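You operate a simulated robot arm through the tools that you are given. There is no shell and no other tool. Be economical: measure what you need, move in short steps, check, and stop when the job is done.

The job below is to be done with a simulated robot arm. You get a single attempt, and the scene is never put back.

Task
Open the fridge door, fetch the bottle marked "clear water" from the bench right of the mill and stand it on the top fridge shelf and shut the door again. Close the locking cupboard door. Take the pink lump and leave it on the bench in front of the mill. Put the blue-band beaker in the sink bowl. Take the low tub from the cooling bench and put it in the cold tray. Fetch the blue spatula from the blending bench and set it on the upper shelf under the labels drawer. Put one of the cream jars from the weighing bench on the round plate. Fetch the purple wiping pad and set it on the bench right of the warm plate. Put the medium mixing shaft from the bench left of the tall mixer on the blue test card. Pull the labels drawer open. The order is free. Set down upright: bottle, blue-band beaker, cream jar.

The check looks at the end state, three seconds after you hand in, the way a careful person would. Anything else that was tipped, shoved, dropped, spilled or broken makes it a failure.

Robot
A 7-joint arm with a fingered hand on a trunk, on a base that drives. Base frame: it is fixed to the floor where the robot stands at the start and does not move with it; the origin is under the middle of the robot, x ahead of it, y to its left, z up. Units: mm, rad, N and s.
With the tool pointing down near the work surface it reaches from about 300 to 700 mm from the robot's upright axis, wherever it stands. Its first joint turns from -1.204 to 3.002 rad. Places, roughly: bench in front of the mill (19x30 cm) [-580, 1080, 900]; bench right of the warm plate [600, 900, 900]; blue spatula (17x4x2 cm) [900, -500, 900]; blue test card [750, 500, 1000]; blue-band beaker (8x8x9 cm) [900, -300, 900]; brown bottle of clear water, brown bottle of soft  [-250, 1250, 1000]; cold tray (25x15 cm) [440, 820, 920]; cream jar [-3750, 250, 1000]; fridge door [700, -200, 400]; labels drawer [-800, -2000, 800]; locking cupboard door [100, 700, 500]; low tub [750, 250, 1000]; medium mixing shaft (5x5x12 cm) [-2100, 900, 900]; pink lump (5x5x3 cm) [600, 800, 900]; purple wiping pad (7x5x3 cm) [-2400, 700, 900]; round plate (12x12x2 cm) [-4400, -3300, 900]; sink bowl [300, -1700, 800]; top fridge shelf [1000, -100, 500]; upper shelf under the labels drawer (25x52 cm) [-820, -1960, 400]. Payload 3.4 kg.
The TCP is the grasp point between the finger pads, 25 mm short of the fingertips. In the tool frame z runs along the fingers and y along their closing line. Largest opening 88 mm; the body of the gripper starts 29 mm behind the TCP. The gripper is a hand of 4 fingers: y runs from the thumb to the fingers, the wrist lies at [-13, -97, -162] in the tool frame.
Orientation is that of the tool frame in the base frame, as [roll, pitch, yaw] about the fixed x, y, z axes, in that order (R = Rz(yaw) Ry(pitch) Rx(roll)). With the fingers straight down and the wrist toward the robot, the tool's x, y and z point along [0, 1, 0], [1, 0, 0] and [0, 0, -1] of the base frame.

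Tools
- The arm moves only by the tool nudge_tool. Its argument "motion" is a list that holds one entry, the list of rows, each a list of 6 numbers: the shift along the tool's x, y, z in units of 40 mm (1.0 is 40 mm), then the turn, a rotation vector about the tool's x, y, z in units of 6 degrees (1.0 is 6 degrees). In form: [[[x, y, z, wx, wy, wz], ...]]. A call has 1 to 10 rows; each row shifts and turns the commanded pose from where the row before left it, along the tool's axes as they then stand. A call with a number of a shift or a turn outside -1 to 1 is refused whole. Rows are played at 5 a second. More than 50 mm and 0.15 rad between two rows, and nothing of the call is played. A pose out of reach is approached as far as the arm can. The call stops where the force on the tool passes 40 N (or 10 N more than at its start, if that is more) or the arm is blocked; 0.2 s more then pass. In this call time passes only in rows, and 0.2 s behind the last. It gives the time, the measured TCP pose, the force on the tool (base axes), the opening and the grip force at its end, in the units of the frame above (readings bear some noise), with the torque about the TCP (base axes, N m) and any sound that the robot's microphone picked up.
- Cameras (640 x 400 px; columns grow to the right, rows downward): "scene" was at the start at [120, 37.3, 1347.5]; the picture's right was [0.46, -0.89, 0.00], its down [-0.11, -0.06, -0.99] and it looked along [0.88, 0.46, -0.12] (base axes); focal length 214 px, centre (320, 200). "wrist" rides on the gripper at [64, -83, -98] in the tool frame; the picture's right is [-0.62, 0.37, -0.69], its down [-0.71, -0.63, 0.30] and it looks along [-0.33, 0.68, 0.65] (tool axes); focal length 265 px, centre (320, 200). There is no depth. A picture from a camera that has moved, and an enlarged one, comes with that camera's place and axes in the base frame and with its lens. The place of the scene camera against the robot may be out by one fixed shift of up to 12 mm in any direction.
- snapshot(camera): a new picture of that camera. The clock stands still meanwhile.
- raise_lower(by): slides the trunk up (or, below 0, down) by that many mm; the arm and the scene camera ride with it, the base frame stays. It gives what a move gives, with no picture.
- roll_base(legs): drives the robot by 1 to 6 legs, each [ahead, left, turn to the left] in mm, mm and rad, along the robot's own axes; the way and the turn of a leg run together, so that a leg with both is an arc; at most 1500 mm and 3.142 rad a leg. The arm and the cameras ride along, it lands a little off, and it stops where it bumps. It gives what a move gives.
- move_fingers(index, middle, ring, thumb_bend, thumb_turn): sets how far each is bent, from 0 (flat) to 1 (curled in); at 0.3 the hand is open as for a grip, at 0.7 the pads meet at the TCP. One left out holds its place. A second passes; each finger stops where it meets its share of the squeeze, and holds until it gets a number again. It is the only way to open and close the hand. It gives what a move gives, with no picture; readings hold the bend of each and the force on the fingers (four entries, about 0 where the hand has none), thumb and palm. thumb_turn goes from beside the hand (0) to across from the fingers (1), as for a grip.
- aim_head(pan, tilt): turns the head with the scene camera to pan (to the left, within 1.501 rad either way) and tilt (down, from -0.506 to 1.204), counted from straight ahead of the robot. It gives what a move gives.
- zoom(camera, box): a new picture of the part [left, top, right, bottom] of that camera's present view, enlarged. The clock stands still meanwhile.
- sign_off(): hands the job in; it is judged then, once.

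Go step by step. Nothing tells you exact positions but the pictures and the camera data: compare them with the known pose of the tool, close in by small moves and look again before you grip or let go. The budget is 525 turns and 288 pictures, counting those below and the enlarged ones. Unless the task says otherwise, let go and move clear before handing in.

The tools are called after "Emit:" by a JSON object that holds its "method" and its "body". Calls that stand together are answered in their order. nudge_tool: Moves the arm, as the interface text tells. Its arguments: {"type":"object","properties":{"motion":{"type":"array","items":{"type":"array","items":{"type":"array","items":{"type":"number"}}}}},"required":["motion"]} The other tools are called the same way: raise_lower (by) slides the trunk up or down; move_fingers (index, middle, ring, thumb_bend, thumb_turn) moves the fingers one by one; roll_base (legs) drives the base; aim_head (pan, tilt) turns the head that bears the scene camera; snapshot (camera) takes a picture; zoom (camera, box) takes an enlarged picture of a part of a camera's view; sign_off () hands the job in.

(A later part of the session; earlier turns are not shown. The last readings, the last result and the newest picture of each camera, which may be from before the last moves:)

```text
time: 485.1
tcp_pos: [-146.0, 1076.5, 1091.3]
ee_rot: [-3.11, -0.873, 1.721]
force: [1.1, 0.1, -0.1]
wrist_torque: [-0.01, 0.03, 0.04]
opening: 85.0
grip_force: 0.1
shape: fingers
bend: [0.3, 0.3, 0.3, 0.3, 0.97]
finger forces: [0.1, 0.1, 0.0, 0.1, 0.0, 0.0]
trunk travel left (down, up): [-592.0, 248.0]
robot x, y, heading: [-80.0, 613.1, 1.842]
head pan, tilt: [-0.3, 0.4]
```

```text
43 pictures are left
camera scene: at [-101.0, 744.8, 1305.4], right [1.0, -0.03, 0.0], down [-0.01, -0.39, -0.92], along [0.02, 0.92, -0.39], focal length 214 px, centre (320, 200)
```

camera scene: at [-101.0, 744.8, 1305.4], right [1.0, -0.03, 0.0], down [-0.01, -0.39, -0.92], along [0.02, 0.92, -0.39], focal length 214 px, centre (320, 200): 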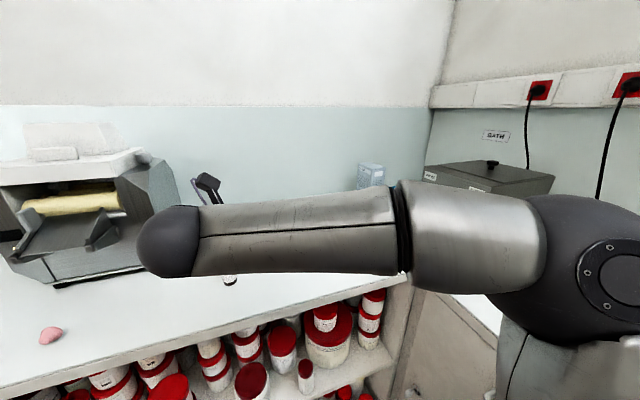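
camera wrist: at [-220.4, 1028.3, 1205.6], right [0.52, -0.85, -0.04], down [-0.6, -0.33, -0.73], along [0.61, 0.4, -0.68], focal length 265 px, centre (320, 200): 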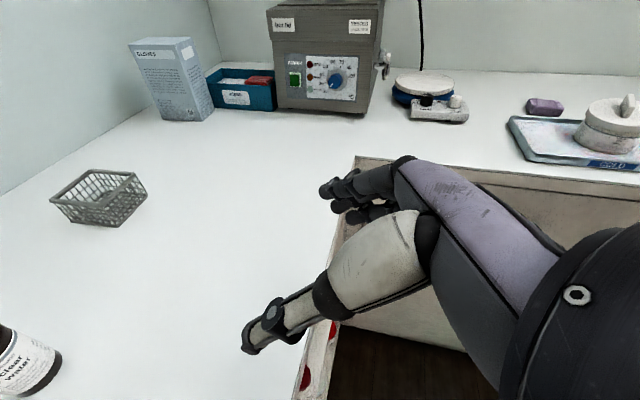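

Tool is pitched 40° down. Shift the base so the hand comes over the front bottle, high enough, and check.

Emit:
{"method": "roll_base", "body": {"legs": [[0, 120, 0], [140, 0, 0]]}}

Emit:
{"method": "snapshot", "body": {"camera": "wrist"}}

```text
time: 487.3
tcp_pos: [-303.7, 1178.0, 1092.0]
ee_rot: [-3.11, -0.872, 1.726]
force: [0.4, -0.7, 0.3]
wrist_torque: [0.01, 0.02, -0.01]
opening: 84.9
grip_force: 0.0
shape: fingers
bend: [0.3, 0.3, 0.3, 0.3, 0.97]
finger forces: [0.0, 0.1, 0.0, 0.1, 0.1, 0.0]
trunk travel left (down, up): [-592.0, 248.0]
robot x, y, heading: [-234.5, 707.5, 1.853]
head pan, tilt: [-0.3, 0.4]
```

```text
42 pictures are left
camera wrist: at [-377.9, 1129.4, 1205.5], right [0.53, -0.85, -0.04], down [-0.59, -0.34, -0.73], along [0.61, 0.41, -0.68], focal length 265 px, centre (320, 200)
```

wrist: 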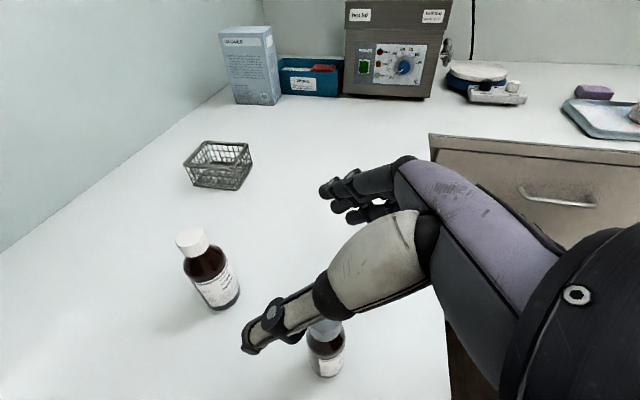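

Clear water at (-315, 1320). Approach along the tool axis.

Emit:
{"method": "nudge_tool", "body": {"motion": [[[0, 0.42, 0, 0, 0, 0], [0, 0, 0.8, 0, 0, 0], [0, 0, 0.8, 0, 0, 0], [0, 0, 0.8, 0, 0, 0], [0, 0, 0.7, 0, 0, 0]]]}}

Emit:
{"method": "snapshot", "body": {"camera": "wrist"}}

```text
time: 488.5
tcp_pos: [-306.6, 1272.2, 1009.7]
ee_rot: [-3.111, -0.871, 1.726]
force: [-1.2, 0.6, 0.8]
wrist_torque: [0.0, -0.02, 0.01]
opening: 85.0
grip_force: 0.0
shape: fingers
bend: [0.3, 0.3, 0.3, 0.3, 0.97]
finger forces: [0.0, 0.0, 0.0, 0.0, 0.0, 0.0]
trunk travel left (down, up): [-592.0, 248.0]
robot x, y, heading: [-235.5, 709.7, 1.855]
head pan, tilt: [-0.3, 0.4]
```

```text
41 pictures are left
camera wrist: at [-380.2, 1223.8, 1123.7], right [0.53, -0.85, -0.04], down [-0.59, -0.34, -0.73], along [0.61, 0.41, -0.68], focal length 265 px, centre (320, 200)
```

wrist: 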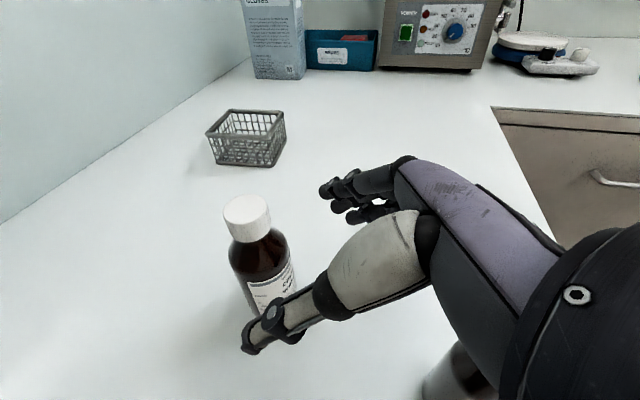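

Emit:
{"method": "nudge_tool", "body": {"motion": [[[0.05, 0, 0.75, 0, 0, 0], [0.05, 0, 0.75, 0, 0, 0]]]}}

Emit:
{"method": "snapshot", "body": {"camera": "wrist"}}

```text
time: 489.1
tcp_pos: [-314.4, 1321.4, 976.3]
ee_rot: [-3.112, -0.874, 1.727]
force: [0.4, 0.5, -0.7]
wrist_torque: [-0.01, 0.01, 0.01]
opening: 84.7
grip_force: 0.1
shape: fingers
bend: [0.3, 0.3, 0.3, 0.3, 0.97]
finger forces: [0.0, 0.0, 0.0, 0.0, 0.1, 0.0]
trunk travel left (down, up): [-592.0, 248.0]
robot x, y, heading: [-232.9, 713.1, 1.853]
head pan, tilt: [-0.3, 0.4]
```

```text
40 pictures are left
camera wrist: at [-388.9, 1272.3, 1089.6], right [0.53, -0.85, -0.04], down [-0.59, -0.34, -0.73], along [0.61, 0.41, -0.68], focal length 265 px, centre (320, 200)
```

wrist: 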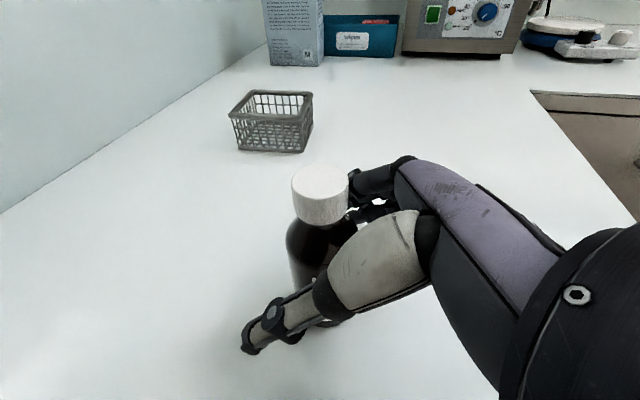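

The bottle is between thumb and fingers. Close and lift.

Emit:
{"method": "move_fingers", "body": {"index": 0.7, "middle": 0.7, "ring": 0.7, "thumb_bend": 0.7}}

Emit:
{"method": "nudge_tool", "body": {"motion": [[[0.15, 0, -0.13, 0, 0, 0], [0.5, 0, -0.42, 0, 0, 0], [0.65, 0, -0.55, 0, 0, 0], [0.65, 0, -0.55, 0, 0, 0], [0.65, 0, -0.55, 0, 0, 0]]]}}

Emit:
{"method": "snapshot", "body": {"camera": "wrist"}}

```text
time: 490.1
tcp_pos: [-314.7, 1321.3, 975.7]
ee_rot: [-3.11, -0.873, 1.727]
force: [0.7, 0.4, -0.2]
wrist_torque: [0.02, -0.04, -0.01]
opening: 26.7
grip_force: 18.7
shape: fingers
bend: [0.61, 0.61, 0.61, 0.57, 0.94]
finger forces: [7.1, 6.6, 5.6, 0.1, 18.2, 0.0]
trunk travel left (down, up): [-592.0, 248.0]
robot x, y, heading: [-231.6, 709.5, 1.851]
head pan, tilt: [-0.3, 0.4]
```

```text
time: 491.3
tcp_pos: [-314.1, 1320.4, 1114.7]
ee_rot: [-3.112, -0.872, 1.727]
force: [-0.3, -0.1, -1.8]
wrist_torque: [-0.01, -0.01, -0.01]
opening: 26.6
grip_force: 18.9
shape: fingers
bend: [0.61, 0.62, 0.62, 0.57, 0.94]
finger forces: [7.4, 6.3, 5.1, 0.1, 18.2, 0.0]
trunk travel left (down, up): [-592.0, 248.0]
robot x, y, heading: [-233.2, 709.0, 1.851]
head pan, tilt: [-0.3, 0.4]
```

```text
39 pictures are left
camera wrist: at [-387.1, 1272.2, 1228.1], right [0.53, -0.85, -0.04], down [-0.59, -0.34, -0.73], along [0.61, 0.41, -0.68], focal length 265 px, centre (320, 200)
```

wrist: 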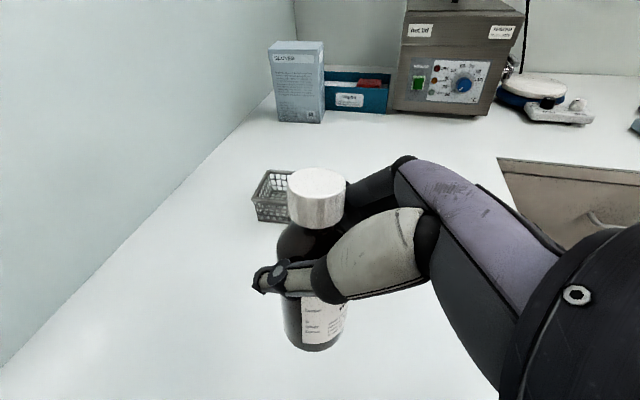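

Bottle held upright. Raise the trunk to clear the other bottle, then back off.

Emit:
{"method": "raise_lower", "body": {"by": 100}}

Emit:
{"method": "roll_base", "body": {"legs": [[-450, 0, 0]]}}

Emit:
{"method": "nudge_tool", "body": {"motion": [[[-0.3, 0, -0.9, 0, 0, 0], [-0.6, 0, -0.7, 0, 0, 0], [-0.6, 0, -0.7, 0, 0, 0]]]}}

Emit:
{"method": "snapshot", "body": {"camera": "wrist"}}

```text
time: 492.6
tcp_pos: [-314.2, 1322.3, 1212.4]
ee_rot: [-3.114, -0.872, 1.729]
force: [0.4, 0.0, -1.9]
wrist_torque: [0.04, -0.02, 0.0]
opening: 26.7
grip_force: 18.3
shape: fingers
bend: [0.61, 0.62, 0.62, 0.57, 0.94]
finger forces: [7.5, 6.3, 5.1, 0.1, 18.1, 0.0]
trunk travel left (down, up): [-692.0, 148.0]
robot x, y, heading: [-233.7, 712.8, 1.85]
head pan, tilt: [-0.3, 0.4]
```

```text
time: 495.4
tcp_pos: [-188.9, 889.1, 1213.8]
ee_rot: [-3.111, -0.871, 1.731]
force: [0.2, -0.3, -1.6]
wrist_torque: [0.01, 0.01, 0.03]
opening: 26.6
grip_force: 18.8
shape: fingers
bend: [0.61, 0.62, 0.62, 0.57, 0.94]
finger forces: [7.5, 6.3, 5.1, 0.0, 18.1, 0.0]
trunk travel left (down, up): [-692.0, 148.0]
robot x, y, heading: [-107.3, 275.9, 1.854]
head pan, tilt: [-0.3, 0.4]
```

```text
time: 496.1
tcp_pos: [-169.8, 780.4, 1225.9]
ee_rot: [-3.111, -0.873, 1.732]
force: [1.1, 0.5, -1.3]
wrist_torque: [0.01, -0.01, 0.01]
opening: 26.6
grip_force: 18.5
shape: fingers
bend: [0.61, 0.62, 0.62, 0.57, 0.94]
finger forces: [7.4, 6.2, 5.1, 0.1, 18.1, 0.1]
trunk travel left (down, up): [-692.0, 148.0]
robot x, y, heading: [-103.5, 279.4, 1.858]
head pan, tilt: [-0.3, 0.4]
```

```text
38 pictures are left
camera wrist: at [-243.7, 731.3, 1340.9], right [0.53, -0.85, -0.04], down [-0.59, -0.34, -0.73], along [0.61, 0.41, -0.68], focal length 265 px, centre (320, 200)
```

wrist: 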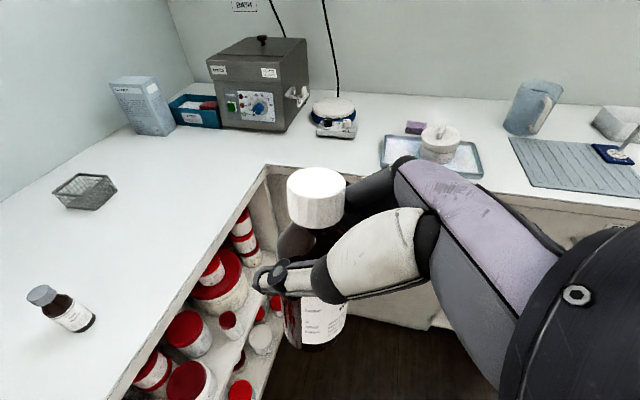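

Everything holds. Drive toward the fridge front (keeping the elbow clear of the open door), lower the trunk and look inside.

Emit:
{"method": "roll_base", "body": {"legs": [[-150, 0, 0], [0, 0, -1.573], [-320, 0, 0], [0, -280, 0]]}}

Emit:
{"method": "raise_lower", "body": {"by": -400}}

Emit:
{"method": "aim_head", "body": {"pan": -0.1, "tilt": 0.4}}

Emit:
{"method": "snapshot", "body": {"camera": "scene"}}

```text
time: 504.6
tcp_pos: [214.9, -158.2, 1227.2]
ee_rot: [-3.112, -0.872, 0.162]
force: [-0.9, 0.4, -1.2]
wrist_torque: [-0.01, 0.03, 0.03]
opening: 26.5
grip_force: 18.5
shape: fingers
bend: [0.61, 0.62, 0.62, 0.57, 0.94]
finger forces: [7.4, 6.1, 5.1, 0.0, 17.9, 0.0]
trunk travel left (down, up): [-692.0, 148.0]
robot x, y, heading: [-288.1, -223.0, 0.283]
head pan, tilt: [-0.3, 0.4]
```

```text
time: 508.4
tcp_pos: [213.8, -157.4, 826.2]
ee_rot: [-3.111, -0.872, 0.16]
force: [-0.4, 0.4, -2.3]
wrist_torque: [-0.04, 0.0, 0.01]
opening: 26.8
grip_force: 18.0
shape: fingers
bend: [0.61, 0.62, 0.62, 0.58, 0.94]
finger forces: [7.5, 6.0, 5.0, 0.0, 17.8, 0.1]
trunk travel left (down, up): [-292.0, 548.0]
robot x, y, heading: [-289.5, -219.3, 0.285]
head pan, tilt: [-0.3, 0.4]
```

```text
time: 509.2
tcp_pos: [214.7, -156.7, 825.2]
ee_rot: [-3.111, -0.872, 0.163]
force: [0.1, 0.2, -1.9]
wrist_torque: [-0.02, 0.01, 0.01]
opening: 26.5
grip_force: 18.3
shape: fingers
bend: [0.61, 0.62, 0.62, 0.58, 0.94]
finger forces: [7.4, 6.0, 5.0, 0.0, 17.6, 0.0]
trunk travel left (down, up): [-292.0, 548.0]
robot x, y, heading: [-292.1, -223.2, 0.285]
head pan, tilt: [-0.099, 0.4]
```

```text
37 pictures are left
camera scene: at [-162.7, -196.5, 1005.5], right [0.18, -0.98, 0.0], down [-0.38, -0.07, -0.92], along [0.91, 0.17, -0.39], focal length 214 px, centre (320, 200)
```

scene: 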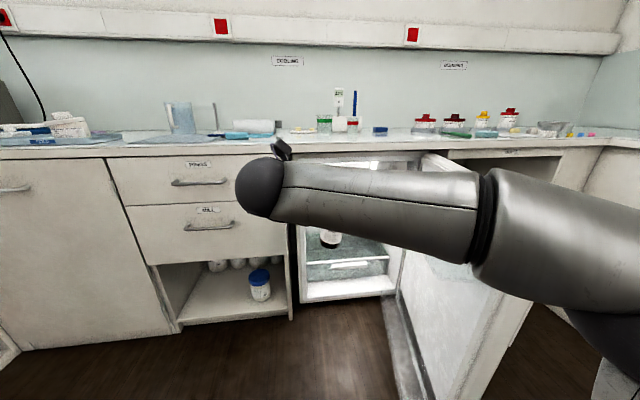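

Emit:
{"method": "raise_lower", "body": {"by": -170}}

Emit:
{"method": "snapshot", "body": {"camera": "wrist"}}

Emit:
{"method": "aim_head", "body": {"pan": 0.4, "tilt": 0.1}}

Emit:
{"method": "snapshot", "body": {"camera": "scene"}}

```text
time: 511.1
tcp_pos: [214.7, -157.6, 656.3]
ee_rot: [-3.111, -0.873, 0.162]
force: [0.4, -0.4, -1.2]
wrist_torque: [0.0, -0.01, 0.03]
opening: 26.5
grip_force: 17.9
shape: fingers
bend: [0.61, 0.62, 0.62, 0.58, 0.94]
finger forces: [7.3, 6.1, 5.0, 0.0, 17.7, 0.0]
trunk travel left (down, up): [-122.0, 718.0]
robot x, y, heading: [-288.1, -221.4, 0.283]
head pan, tilt: [-0.099, 0.4]
```

```text
36 pictures are left
camera wrist: at [166.5, -84.9, 770.3], right [-0.85, -0.53, -0.04], down [-0.34, 0.59, -0.73], along [0.41, -0.61, -0.68], focal length 265 px, centre (320, 200)
```

wrist: 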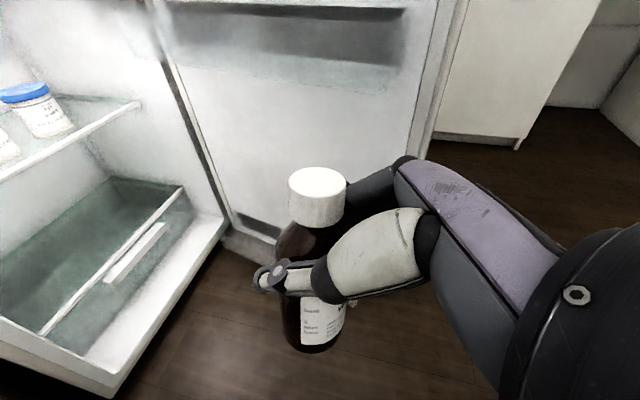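

```text
time: 512.0
tcp_pos: [214.2, -157.6, 655.7]
ee_rot: [-3.112, -0.872, 0.161]
force: [0.0, 0.0, -1.8]
wrist_torque: [-0.04, 0.03, 0.03]
opening: 26.7
grip_force: 18.5
shape: fingers
bend: [0.61, 0.62, 0.62, 0.58, 0.94]
finger forces: [7.3, 6.2, 5.0, 0.1, 17.8, 0.0]
trunk travel left (down, up): [-122.0, 718.0]
robot x, y, heading: [-294.4, -222.5, 0.288]
head pan, tilt: [0.4, 0.099]
```

```text
35 pictures are left
camera scene: at [-182.5, -155.4, 863.3], right [0.63, -0.77, 0.0], down [-0.08, -0.06, -0.99], along [0.77, 0.63, -0.1], focal length 214 px, centre (320, 200)
```

scene: 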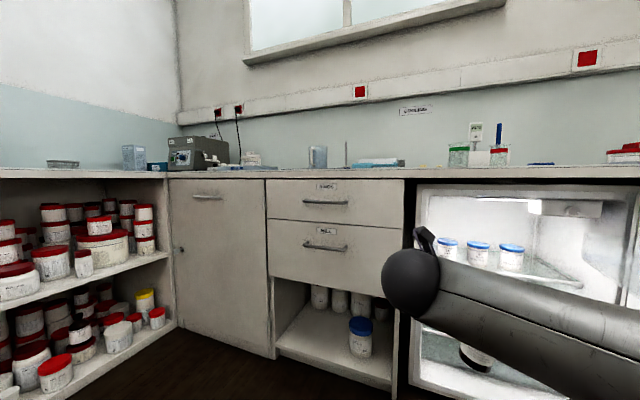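

The top shelf (z≈504, front edge n≈773) has free room right of the three jars. I extend the arm first so the elbow stays narrow, then drive the hand into the fridge opening.

Emit:
{"method": "nudge_tool", "body": {"motion": [[[0.64, 0, 0.77, 0, 0, 0], [0.64, 0, 0.77, 0, 0, 0], [0.64, 0, 0.77, 0, 0, 0]]]}}

Emit:
{"method": "roll_base", "body": {"legs": [[330, 0, 0]]}}

Emit:
{"method": "snapshot", "body": {"camera": "wrist"}}

Emit:
{"method": "aim_head", "body": {"pan": -0.1, "tilt": 0.3}}

Emit:
{"method": "snapshot", "body": {"camera": "scene"}}

```text
time: 512.8
tcp_pos: [331.9, -135.1, 655.5]
ee_rot: [-3.115, -0.873, 0.166]
force: [0.0, 0.5, -0.9]
wrist_torque: [-0.01, 0.05, -0.01]
opening: 26.4
grip_force: 18.0
shape: fingers
bend: [0.61, 0.62, 0.62, 0.58, 0.94]
finger forces: [7.3, 5.9, 4.9, 0.1, 17.6, 0.0]
trunk travel left (down, up): [-122.0, 718.0]
robot x, y, heading: [-292.1, -222.6, 0.287]
head pan, tilt: [0.4, 0.099]
```

```text
time: 515.0
tcp_pos: [646.6, -44.2, 655.7]
ee_rot: [-3.111, -0.871, 0.161]
force: [0.2, 0.3, -1.1]
wrist_torque: [-0.01, 0.01, 0.0]
opening: 26.4
grip_force: 17.8
shape: fingers
bend: [0.61, 0.62, 0.62, 0.58, 0.94]
finger forces: [7.2, 5.9, 4.9, 0.1, 17.5, 0.1]
trunk travel left (down, up): [-122.0, 718.0]
robot x, y, heading: [25.7, -130.2, 0.283]
head pan, tilt: [0.4, 0.099]
```

```text
34 pictures are left
camera wrist: at [598.6, 28.4, 769.5], right [-0.85, -0.53, -0.04], down [-0.34, 0.59, -0.73], along [0.41, -0.61, -0.68], focal length 265 px, centre (320, 200)
```

wrist: 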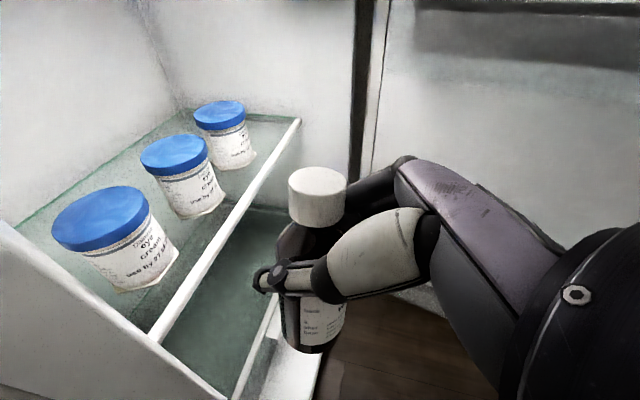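

```text
time: 515.9
tcp_pos: [645.7, -43.7, 655.6]
ee_rot: [-3.111, -0.872, 0.162]
force: [-0.2, -0.3, -1.8]
wrist_torque: [-0.03, 0.02, 0.03]
opening: 26.5
grip_force: 18.1
shape: fingers
bend: [0.61, 0.62, 0.62, 0.58, 0.94]
finger forces: [7.4, 6.0, 4.9, 0.0, 17.5, 0.1]
trunk travel left (down, up): [-122.0, 718.0]
robot x, y, heading: [26.0, -133.2, 0.286]
head pan, tilt: [-0.099, 0.3]
```

```text
33 pictures are left
camera scene: at [153.4, -104.0, 844.7], right [0.18, -0.98, 0.0], down [-0.29, -0.05, -0.96], along [0.94, 0.18, -0.3], focal length 214 px, centre (320, 200)
```

scene: 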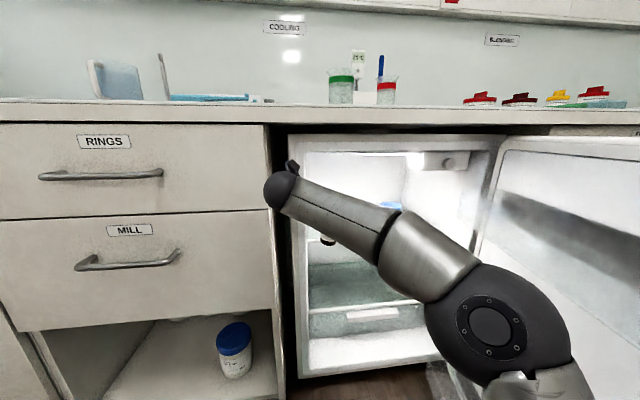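

The free spot is right of the third jar. The elbow would brush the open door, so I drive right now so it swings the door further open.

Emit:
{"method": "roll_base", "body": {"legs": [[0, -200, 0]]}}

Emit:
{"method": "roll_base", "body": {"legs": [[0, -120, 0]]}}

Emit:
{"method": "snapshot", "body": {"camera": "scene"}}

```text
time: 517.5
tcp_pos: [700.7, -230.4, 655.1]
ee_rot: [-3.111, -0.871, 0.166]
force: [0.4, 0.4, -2.0]
wrist_torque: [-0.01, -0.02, 0.0]
opening: 26.4
grip_force: 17.7
shape: fingers
bend: [0.61, 0.62, 0.62, 0.58, 0.94]
finger forces: [7.2, 6.0, 4.9, 0.1, 17.6, 0.0]
trunk travel left (down, up): [-122.0, 718.0]
robot x, y, heading: [80.0, -317.9, 0.287]
head pan, tilt: [-0.099, 0.3]
```

```text
time: 518.8
tcp_pos: [736.3, -345.5, 655.3]
ee_rot: [-3.113, -0.872, 0.165]
force: [0.1, -0.6, -1.3]
wrist_torque: [-0.03, 0.01, -0.01]
opening: 26.3
grip_force: 17.7
shape: fingers
bend: [0.61, 0.62, 0.62, 0.58, 0.94]
finger forces: [7.2, 6.1, 4.9, 0.0, 17.5, 0.0]
trunk travel left (down, up): [-122.0, 718.0]
robot x, y, heading: [115.0, -433.4, 0.294]
head pan, tilt: [-0.099, 0.3]
```

```text
32 pictures are left
camera scene: at [243.0, -407.7, 844.7], right [0.19, -0.98, 0.0], down [-0.29, -0.06, -0.96], along [0.94, 0.18, -0.3], focal length 214 px, centre (320, 200)
```

scene: 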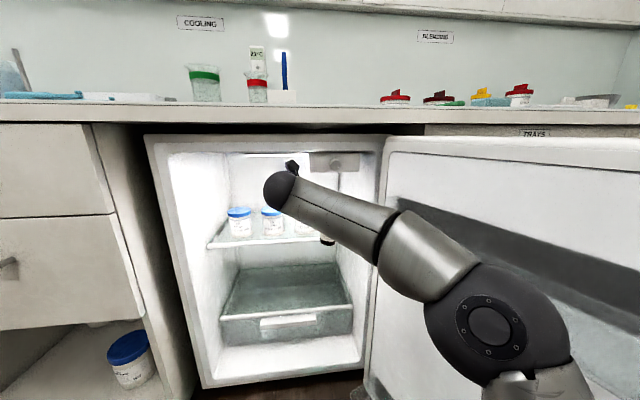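

The door swung well past 90°. Now shift left, turn 15° right, and move the bottle in over the free part of the shelf.

Emit:
{"method": "roll_base", "body": {"legs": [[0, 123, 0], [0, 0, -0.27]]}}

Emit:
{"method": "roll_base", "body": {"legs": [[130, 35, 0]]}}

Emit:
{"method": "snapshot", "body": {"camera": "wrist"}}

Emit:
{"method": "snapshot", "body": {"camera": "scene"}}

```text
time: 520.9
tcp_pos: [703.8, -364.7, 654.1]
ee_rot: [-3.11, -0.872, -0.042]
force: [1.0, 4.7, -0.5]
wrist_torque: [-0.12, 0.09, -0.08]
opening: 26.4
grip_force: 19.8
shape: fingers
bend: [0.62, 0.64, 0.64, 0.58, 0.93]
finger forces: [6.6, 10.6, 4.7, 0.0, 17.1, 0.0]
trunk travel left (down, up): [-122.0, 718.0]
robot x, y, heading: [75.9, -318.7, 0.049]
head pan, tilt: [-0.099, 0.3]
stopped in leg 2: the force on the tool passed its limit at 55 N (the readings are from after the stop); the commanded pose is now the measured one
```

```text
time: 522.2
tcp_pos: [832.8, -326.6, 654.2]
ee_rot: [-3.11, -0.873, -0.046]
force: [-0.1, 0.2, -1.2]
wrist_torque: [0.0, 0.01, 0.02]
opening: 26.0
grip_force: 17.2
shape: fingers
bend: [0.62, 0.64, 0.64, 0.58, 0.93]
finger forces: [6.7, 5.6, 4.8, 0.1, 16.8, 0.0]
trunk travel left (down, up): [-122.0, 718.0]
robot x, y, heading: [209.1, -277.7, 0.049]
head pan, tilt: [-0.099, 0.3]
```

```text
31 pictures are left
camera wrist: at [800.8, -244.7, 768.8], right [-0.94, -0.35, -0.04], down [-0.21, 0.65, -0.73], along [0.28, -0.68, -0.68], focal length 265 px, centre (320, 200)
```

wrist: 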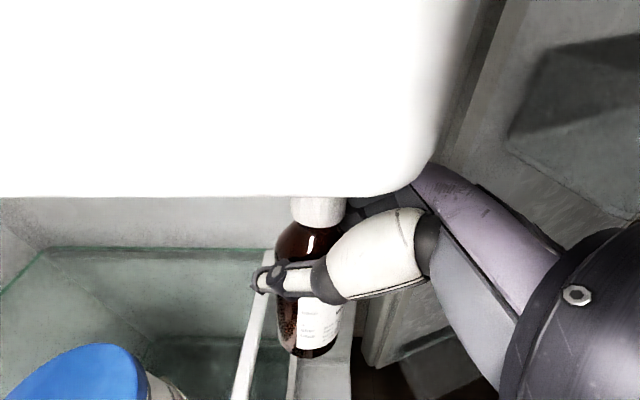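

```text
30 pictures are left
camera scene: at [340.6, -282.0, 844.7], right [-0.05, -1.0, 0.0], down [-0.3, 0.02, -0.96], along [0.95, -0.05, -0.3], focal length 214 px, centre (320, 200)
```

scene: 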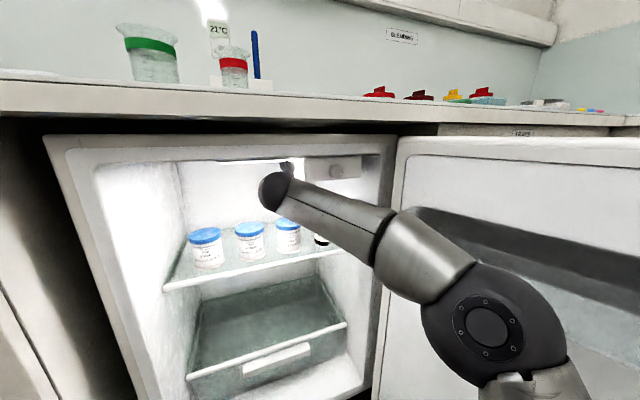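

Something brushed near the light box at the fridge ceiling; the bottle is still firm. I lower by 55 mm before going further in.

Emit:
{"method": "raise_lower", "body": {"by": -55}}

Emit:
{"method": "roll_base", "body": {"legs": [[60, 10, 0]]}}

Emit:
{"method": "snapshot", "body": {"camera": "wrist"}}

Emit:
{"method": "zoom", "body": {"camera": "scene", "box": [140, 130, 420, 305]}}

```text
time: 523.2
tcp_pos: [832.0, -325.8, 599.4]
ee_rot: [-3.113, -0.874, -0.044]
force: [-0.7, 0.2, -1.1]
wrist_torque: [0.0, 0.0, -0.04]
opening: 26.1
grip_force: 17.0
shape: fingers
bend: [0.62, 0.64, 0.64, 0.58, 0.94]
finger forces: [6.8, 5.7, 4.8, 0.0, 16.8, 0.0]
trunk travel left (down, up): [-67.0, 773.0]
robot x, y, heading: [207.8, -277.4, 0.051]
head pan, tilt: [-0.099, 0.3]
```

```text
time: 524.1
tcp_pos: [892.7, -313.2, 599.5]
ee_rot: [-3.113, -0.875, -0.045]
force: [0.3, -0.1, -2.2]
wrist_torque: [-0.02, 0.01, -0.01]
opening: 26.3
grip_force: 17.2
shape: fingers
bend: [0.62, 0.64, 0.64, 0.58, 0.94]
finger forces: [6.7, 5.7, 4.8, 0.0, 16.7, 0.0]
trunk travel left (down, up): [-67.0, 773.0]
robot x, y, heading: [267.7, -260.2, 0.046]
head pan, tilt: [-0.099, 0.3]
```

```text
29 pictures are left
camera wrist: at [860.2, -232.1, 713.8], right [-0.94, -0.35, -0.04], down [-0.21, 0.65, -0.73], along [0.28, -0.68, -0.68], focal length 265 px, centre (320, 200)
```

wrist: 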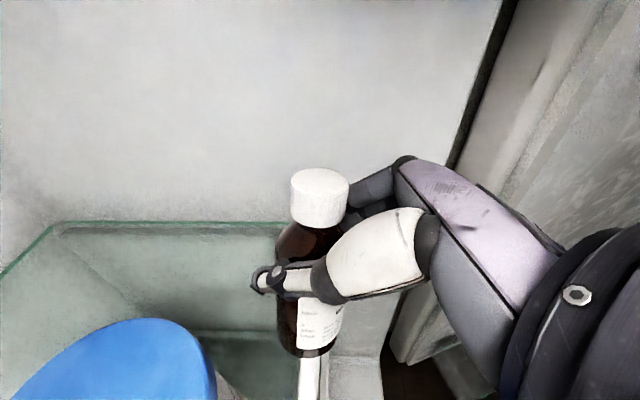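

```text
2.29 times, centred on (280, 218) of scene
camera zoom: at [400.1, -269.2, 789.7], right [-0.05, -1.0, 0.0], down [-0.3, 0.02, -0.96], along [0.95, -0.05, -0.3], focal length 490 px, centre (411, 160)
```

zoom: 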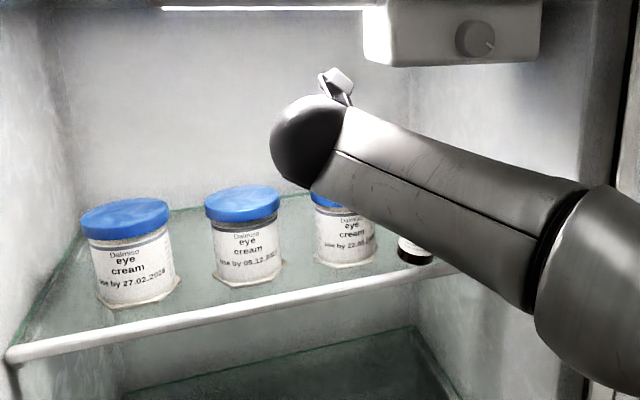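

The bottle is just above the front rail, right of jar 3. Move 70 mm further in.

Emit:
{"method": "roll_base", "body": {"legs": [[72, 2, 0]]}}

Emit:
{"method": "zoom", "body": {"camera": "scene", "box": [140, 130, 420, 305]}}

Emit:
{"method": "snapshot", "body": {"camera": "wrist"}}

```text
time: 525.3
tcp_pos: [943.7, -293.2, 621.3]
ee_rot: [-3.137, -0.913, -0.02]
force: [0.5, 0.4, -1.8]
wrist_torque: [-0.03, 0.01, 0.04]
opening: 26.1
grip_force: 17.3
shape: fingers
bend: [0.62, 0.64, 0.64, 0.58, 0.94]
finger forces: [6.8, 5.6, 4.7, 0.0, 16.7, 0.0]
trunk travel left (down, up): [-67.0, 773.0]
robot x, y, heading: [330.3, -252.1, 0.042]
head pan, tilt: [-0.099, 0.3]
stopped in leg 1: the robot was blocked; the commanded pose is now the measured one
```

```text
2.29 times, centred on (280, 218) of scene
camera zoom: at [455.8, -255.8, 792.5], right [-0.06, -1.0, 0.01], down [-0.28, 0.01, -0.96], along [0.96, -0.06, -0.28], focal length 490 px, centre (411, 160)
```

zoom: 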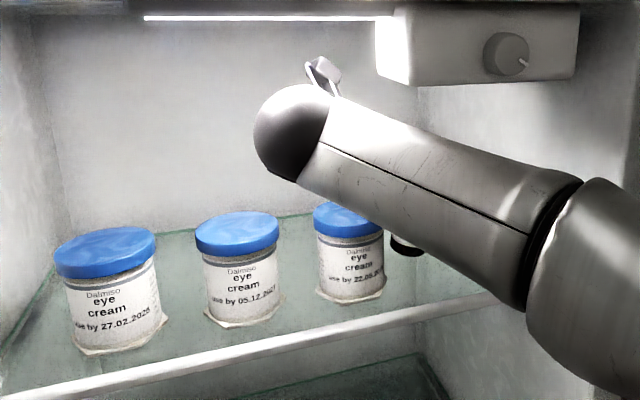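

```text
26 pictures are left
camera wrist: at [907.5, -211.1, 732.9], right [-0.93, -0.35, -0.07], down [-0.19, 0.64, -0.75], along [0.31, -0.69, -0.66], focal length 265 px, centre (320, 200)
```

wrist: 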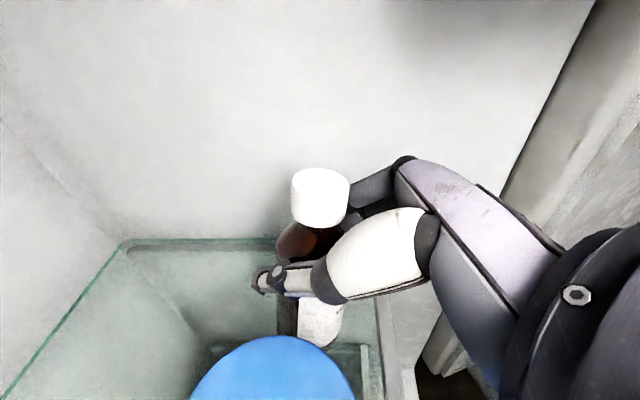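

The base met resistance; I back off a touch and use the arm for the last centimetres to the right and inward.

Emit:
{"method": "roll_base", "body": {"legs": [[-20, 0, 0]]}}

Emit:
{"method": "nudge_tool", "body": {"motion": [[[0, 0.3, 0, 0, 0, 0], [0.2, 0.3, 0.25, 0, 0, 0], [0.3, 0.1, 0.35, 0, 0, 0], [0.2, 0, 0.25, 0, 0, 0]]]}}

Emit:
{"method": "snapshot", "body": {"camera": "wrist"}}

```text
time: 526.1
tcp_pos: [934.6, -301.8, 608.8]
ee_rot: [-3.122, -0.894, -0.033]
force: [-1.1, 0.1, -2.3]
wrist_torque: [-0.01, 0.02, -0.01]
opening: 26.0
grip_force: 17.0
shape: fingers
bend: [0.62, 0.64, 0.64, 0.58, 0.94]
finger forces: [6.8, 5.6, 4.5, 0.1, 16.5, 0.0]
trunk travel left (down, up): [-67.0, 773.0]
robot x, y, heading: [317.7, -252.7, 0.044]
head pan, tilt: [-0.099, 0.3]
```

```text
time: 527.1
tcp_pos: [965.6, -329.3, 621.9]
ee_rot: [-3.131, -0.915, -0.03]
force: [0.3, -0.5, -1.4]
wrist_torque: [-0.03, 0.02, -0.05]
opening: 25.7
grip_force: 16.1
shape: fingers
bend: [0.62, 0.64, 0.64, 0.59, 0.94]
finger forces: [6.9, 5.6, 4.3, 0.0, 16.2, 0.0]
trunk travel left (down, up): [-67.0, 773.0]
robot x, y, heading: [314.1, -255.2, 0.043]
head pan, tilt: [-0.099, 0.3]
```

```text
25 pictures are left
camera wrist: at [930.1, -245.9, 733.3], right [-0.93, -0.35, -0.07], down [-0.18, 0.64, -0.75], along [0.31, -0.69, -0.66], focal length 265 px, centre (320, 200)
```

wrist: 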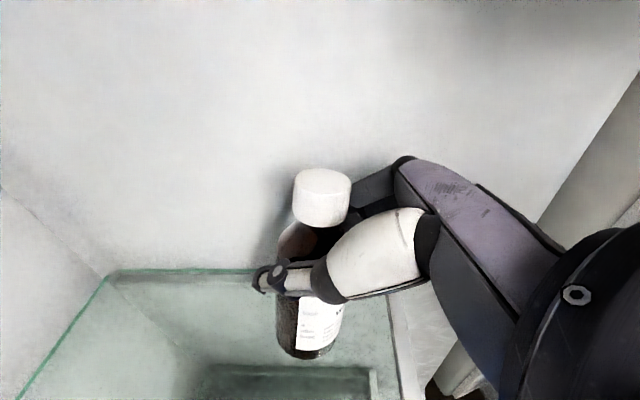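

Lower the bottle to the shelf.

Emit:
{"method": "nudge_tool", "body": {"motion": [[[-0.3, 0, 0.2, 0, -0.4, 0], [-0.3, 0, 0.22, 0, 0, 0], [-0.15, 0, 0.12, 0, 0, 0]]]}}

Emit:
{"method": "snapshot", "body": {"camera": "wrist"}}

```text
time: 527.9
tcp_pos: [965.6, -320.1, 583.0]
ee_rot: [3.141, -0.875, -0.01]
force: [-0.1, -1.2, 19.7]
wrist_torque: [-0.07, -0.06, 0.0]
opening: 26.0
grip_force: 18.8
shape: fingers
bend: [0.61, 0.64, 0.65, 0.6, 0.91]
finger forces: [8.1, 4.8, 4.5, 0.0, 19.2, 0.0]
trunk travel left (down, up): [-67.0, 773.0]
robot x, y, heading: [313.4, -250.8, 0.043]
head pan, tilt: [-0.099, 0.3]
```

```text
24 pictures are left
camera wrist: at [933.3, -236.5, 695.5], right [-0.93, -0.36, -0.03], down [-0.22, 0.63, -0.74], along [0.29, -0.69, -0.67], focal length 265 px, centre (320, 200)
```

wrist: 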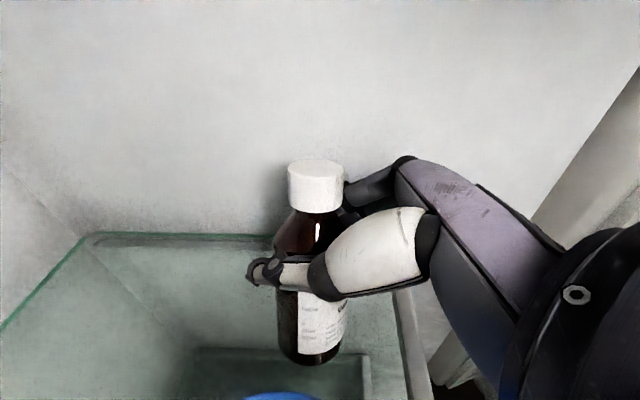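

Contact with the shelf. Ease and release carefully.

Emit:
{"method": "nudge_tool", "body": {"motion": [[[0.07, 0, -0.05, 0, 0, 0]]]}}

Emit:
{"method": "move_fingers", "body": {"index": 0.5, "middle": 0.5, "ring": 0.5, "thumb_bend": 0.45}}

Emit:
{"method": "snapshot", "body": {"camera": "wrist"}}

```text
time: 528.3
tcp_pos: [967.0, -320.5, 584.2]
ee_rot: [-3.141, -0.865, -0.014]
force: [0.3, 0.5, 5.9]
wrist_torque: [0.05, 0.02, -0.02]
opening: 26.1
grip_force: 17.5
shape: fingers
bend: [0.61, 0.64, 0.65, 0.6, 0.91]
finger forces: [7.9, 4.9, 4.2, 0.1, 18.0, 0.0]
trunk travel left (down, up): [-67.0, 773.0]
robot x, y, heading: [314.5, -254.0, 0.042]
head pan, tilt: [-0.099, 0.3]
```

```text
time: 529.3
tcp_pos: [967.5, -321.0, 584.1]
ee_rot: [3.14, -0.865, -0.012]
force: [0.2, 0.6, -0.4]
wrist_torque: [0.01, 0.0, 0.0]
opening: 47.1
grip_force: 0.1
shape: fingers
bend: [0.5, 0.5, 0.5, 0.45, 0.97]
finger forces: [0.0, 0.0, 0.0, 0.1, 0.3, 0.1]
trunk travel left (down, up): [-67.0, 773.0]
robot x, y, heading: [311.9, -255.0, 0.041]
head pan, tilt: [-0.099, 0.3]
```

```text
23 pictures are left
camera wrist: at [935.3, -238.0, 696.9], right [-0.93, -0.36, -0.02], down [-0.22, 0.63, -0.74], along [0.28, -0.69, -0.67], focal length 265 px, centre (320, 200)
```

wrist: 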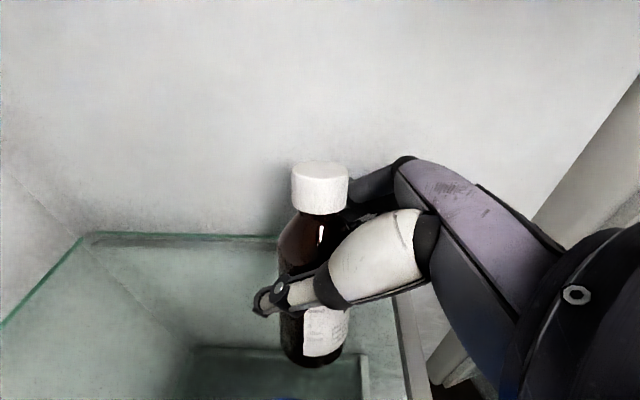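

Emit:
{"method": "nudge_tool", "body": {"motion": [[[0, 0, -0.4, 0, 0, 0], [0, 0, -0.5, 0, 0, 0], [0, 0, -0.6, 0, 0, 0]]]}}

Emit:
{"method": "snapshot", "body": {"camera": "wrist"}}

```text
time: 530.3
tcp_pos: [934.7, -296.7, 554.9]
ee_rot: [3.111, -0.753, 0.038]
force: [0.3, -0.3, 0.0]
wrist_torque: [0.0, 0.03, -0.02]
opening: 46.9
grip_force: 0.0
shape: fingers
bend: [0.5, 0.5, 0.5, 0.45, 0.97]
finger forces: [0.1, 0.0, 0.0, 0.0, 0.0, 0.0]
trunk travel left (down, up): [-67.0, 773.0]
robot x, y, heading: [308.5, -247.9, 0.046]
head pan, tilt: [-0.099, 0.3]
stopped in row 3: the arm was blocked; the commanded pose is now the measured one
```

```text
22 pictures are left
camera wrist: at [913.5, -211.9, 668.3], right [-0.92, -0.38, 0.09], down [-0.32, 0.61, -0.72], along [0.22, -0.69, -0.68], focal length 265 px, centre (320, 200)
```

wrist: 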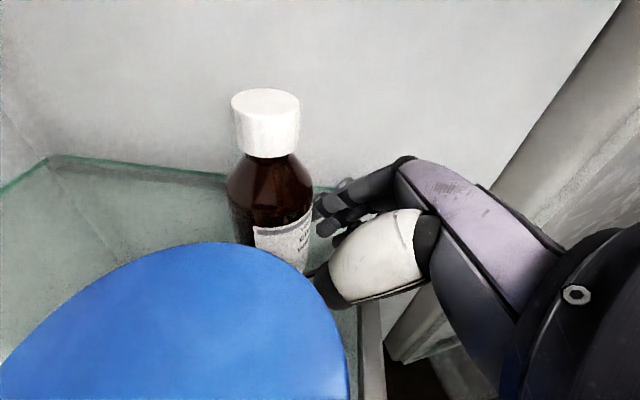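

The arm is hindered, but the hand is clear of the bottle, which stands upright. I back out straight along the way I came in.

Emit:
{"method": "roll_base", "body": {"legs": [[-60, -14, 0]]}}

Emit:
{"method": "snapshot", "body": {"camera": "wrist"}}

Emit:
{"method": "zoom", "body": {"camera": "scene", "box": [140, 130, 460, 330]}}

```text
time: 531.3
tcp_pos: [877.1, -323.8, 568.8]
ee_rot: [3.122, -0.769, 0.019]
force: [-0.3, -0.7, 0.3]
wrist_torque: [0.02, 0.01, -0.01]
opening: 47.2
grip_force: 0.1
shape: fingers
bend: [0.5, 0.5, 0.5, 0.45, 0.97]
finger forces: [0.1, 0.1, 0.0, 0.1, 0.0, 0.0]
trunk travel left (down, up): [-67.0, 773.0]
robot x, y, heading: [247.5, -266.8, 0.042]
head pan, tilt: [-0.099, 0.3]
```

```text
21 pictures are left
camera wrist: at [854.4, -240.3, 683.8], right [-0.93, -0.37, 0.07], down [-0.3, 0.62, -0.72], along [0.23, -0.69, -0.69], focal length 265 px, centre (320, 200)
```

wrist: 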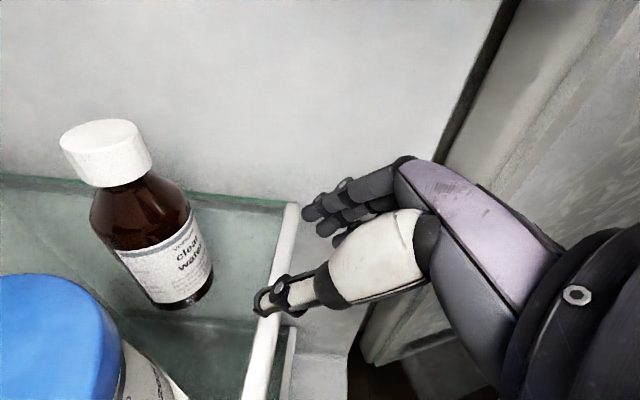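

```text
2.00 times, centred on (300, 230) of scene
camera zoom: at [383.2, -274.3, 790.3], right [-0.05, -1.0, 0.0], down [-0.3, 0.02, -0.96], along [0.95, -0.05, -0.3], focal length 429 px, centre (360, 140)
```

zoom: 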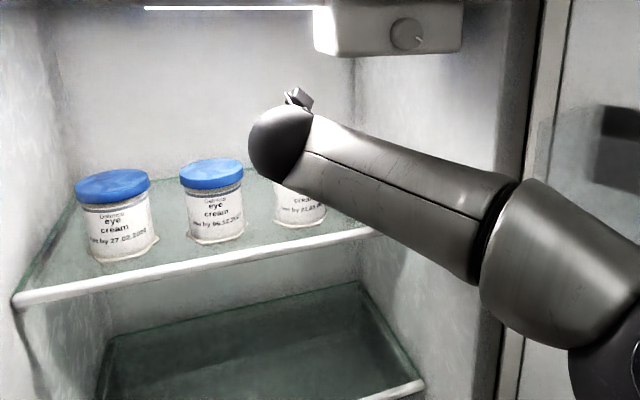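

Bottle stands upright on the top shelf, jars undisturbed. Back out of the fridge.

Emit:
{"method": "roll_base", "body": {"legs": [[-340, -80, 0], [-250, 100, 0]]}}

Emit:
{"method": "snapshot", "body": {"camera": "scene"}}

```text
time: 535.1
tcp_pos: [283.9, -329.6, 568.0]
ee_rot: [3.124, -0.77, 0.023]
force: [-0.2, -0.7, 0.8]
wrist_torque: [0.03, -0.01, 0.02]
opening: 47.1
grip_force: 0.1
shape: fingers
bend: [0.5, 0.5, 0.5, 0.45, 0.97]
finger forces: [0.1, 0.0, 0.0, 0.1, 0.0, 0.1]
trunk travel left (down, up): [-67.0, 773.0]
robot x, y, heading: [-344.7, -274.7, 0.05]
head pan, tilt: [-0.099, 0.3]
```

```text
19 pictures are left
camera scene: at [-209.5, -281.5, 789.8], right [-0.05, -1.0, 0.0], down [-0.3, 0.01, -0.96], along [0.95, -0.05, -0.3], focal length 214 px, centre (320, 200)
```

scene: 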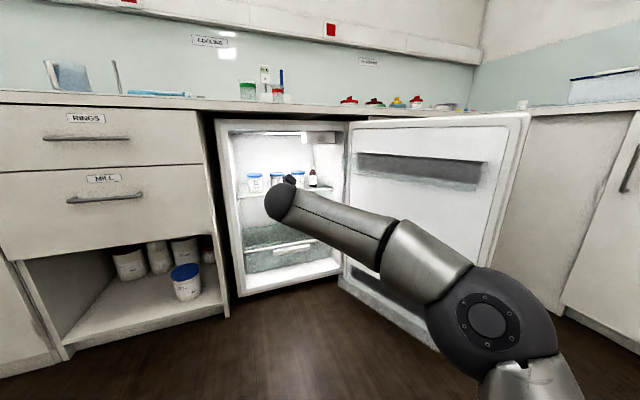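

Now close the fridge door: it stands ~126° open. I drive around its edge and push it from its outer side with the hand.

Emit:
{"method": "roll_base", "body": {"legs": [[-240, 0, 0.235], [0, -933, 0], [270, 0, 0]]}}

Emit:
{"method": "aim_head", "body": {"pan": 0.3, "tilt": 0.3}}

Emit:
{"method": "snapshot", "body": {"camera": "scene"}}

```text
time: 542.8
tcp_pos: [569.8, -1026.5, 569.0]
ee_rot: [3.124, -0.77, 0.263]
force: [0.1, 0.2, 1.0]
wrist_torque: [0.0, 0.01, 0.0]
opening: 47.3
grip_force: 0.1
shape: fingers
bend: [0.5, 0.5, 0.5, 0.45, 0.97]
finger forces: [0.0, 0.0, 0.0, 0.0, 0.0, 0.1]
trunk travel left (down, up): [-67.0, 773.0]
robot x, y, heading: [-48.7, -1124.7, 0.288]
head pan, tilt: [-0.099, 0.3]
```

```text
time: 543.7
tcp_pos: [569.2, -1027.3, 569.2]
ee_rot: [3.123, -0.77, 0.264]
force: [-0.4, -0.4, 0.6]
wrist_torque: [0.01, 0.03, -0.03]
opening: 47.1
grip_force: 0.1
shape: fingers
bend: [0.5, 0.5, 0.5, 0.45, 0.97]
finger forces: [0.0, 0.1, 0.0, 0.1, 0.1, 0.1]
trunk travel left (down, up): [-67.0, 773.0]
robot x, y, heading: [-50.4, -1122.4, 0.291]
head pan, tilt: [0.3, 0.3]
```

```text
18 pictures are left
camera scene: at [62.6, -1061.1, 789.8], right [0.56, -0.83, 0.0], down [-0.25, -0.16, -0.96], along [0.79, 0.53, -0.3], focal length 214 px, centre (320, 200)
```

scene: 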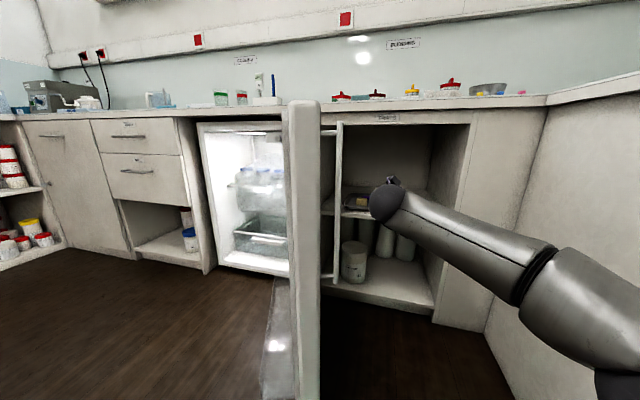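

The hand is to the right of the door. Drive left to push the door toward closing.

Emit:
{"method": "roll_base", "body": {"legs": [[0, 200, 0]]}}

Emit:
{"method": "roll_base", "body": {"legs": [[0, 150, 0]]}}

Emit:
{"method": "roll_base", "body": {"legs": [[0, 120, 0]]}}

Emit:
{"method": "snapshot", "body": {"camera": "scene"}}

```text
time: 544.9
tcp_pos: [523.5, -936.5, 569.2]
ee_rot: [3.113, -0.762, 0.265]
force: [0.4, 0.0, 0.1]
wrist_torque: [-0.01, -0.01, 0.0]
opening: 46.9
grip_force: 0.1
shape: fingers
bend: [0.5, 0.5, 0.5, 0.45, 0.97]
finger forces: [0.0, 0.0, 0.0, 0.1, 0.0, 0.1]
trunk travel left (down, up): [-67.0, 773.0]
robot x, y, heading: [-88.3, -1016.3, 0.274]
head pan, tilt: [0.3, 0.3]
stopped in leg 1: the robot was blocked; the commanded pose is now the measured one
```

```text
time: 545.8
tcp_pos: [513.2, -925.4, 570.1]
ee_rot: [3.112, -0.761, 0.259]
force: [-0.6, -0.5, 0.3]
wrist_torque: [-0.01, 0.01, 0.03]
opening: 46.8
grip_force: 0.3
shape: fingers
bend: [0.5, 0.5, 0.5, 0.45, 0.97]
finger forces: [0.1, 0.1, 0.0, 0.0, 0.1, 0.0]
trunk travel left (down, up): [-67.0, 773.0]
robot x, y, heading: [-101.8, -998.9, 0.261]
head pan, tilt: [0.3, 0.3]
stopped in leg 1: the robot was blocked; the commanded pose is now the measured one
```

```text
time: 546.5
tcp_pos: [509.0, -920.4, 569.8]
ee_rot: [3.108, -0.76, 0.259]
force: [0.2, -0.1, 0.0]
wrist_torque: [0.01, 0.0, 0.03]
opening: 47.1
grip_force: 0.1
shape: fingers
bend: [0.5, 0.5, 0.5, 0.45, 0.97]
finger forces: [0.1, 0.0, 0.1, 0.0, 0.0, 0.0]
trunk travel left (down, up): [-67.0, 773.0]
robot x, y, heading: [-103.1, -990.6, 0.255]
head pan, tilt: [0.3, 0.3]
stopped in leg 1: the robot was blocked; the commanded pose is now the measured one
```

```text
17 pictures are left
camera scene: at [7.7, -939.3, 790.9], right [0.53, -0.85, 0.0], down [-0.25, -0.15, -0.96], along [0.81, 0.5, -0.29], focal length 214 px, centre (320, 200)
```

scene: 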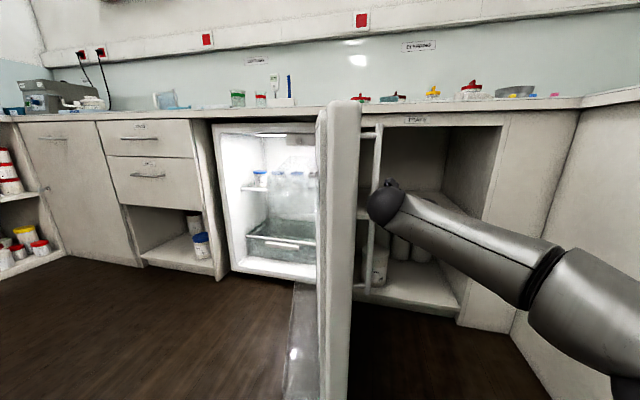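

The wrist push is too weak; the door (now ~109°) needs a pull at the handle as before. I back off and line up to grip the bar.

Emit:
{"method": "roll_base", "body": {"legs": [[0, -100, 0.03], [-210, 0, 0], [0, 240, 0]]}}

Emit:
{"method": "move_fingers", "body": {"index": 0.3, "middle": 0.3, "ring": 0.3, "thumb_bend": 0.3}}

Emit:
{"method": "snapshot", "body": {"camera": "wrist"}}

```text
time: 550.3
tcp_pos: [269.9, -829.7, 563.7]
ee_rot: [3.102, -0.749, 0.288]
force: [0.1, 0.5, -0.8]
wrist_torque: [0.01, 0.0, 0.01]
opening: 47.0
grip_force: 0.0
shape: fingers
bend: [0.5, 0.5, 0.5, 0.45, 0.97]
finger forces: [0.0, 0.0, 0.1, 0.0, 0.0, 0.1]
trunk travel left (down, up): [-67.0, 773.0]
robot x, y, heading: [-345.1, -914.9, 0.275]
head pan, tilt: [0.3, 0.3]
```

```text
time: 551.3
tcp_pos: [268.6, -829.0, 564.1]
ee_rot: [3.104, -0.75, 0.287]
force: [-0.4, 0.6, -0.3]
wrist_torque: [-0.02, 0.01, 0.04]
opening: 84.5
grip_force: 0.2
shape: fingers
bend: [0.3, 0.3, 0.3, 0.3, 0.97]
finger forces: [0.0, 0.0, 0.0, 0.1, 0.0, 0.1]
trunk travel left (down, up): [-67.0, 773.0]
robot x, y, heading: [-345.1, -918.4, 0.273]
head pan, tilt: [0.3, 0.3]
```

```text
16 pictures are left
camera wrist: at [228.1, -751.4, 677.6], right [-0.8, -0.59, 0.09], down [-0.46, 0.51, -0.73], along [0.38, -0.63, -0.68], focal length 265 px, centre (320, 200)
```

wrist: 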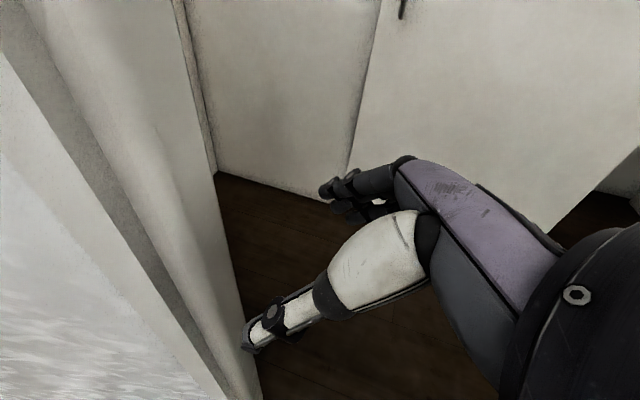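

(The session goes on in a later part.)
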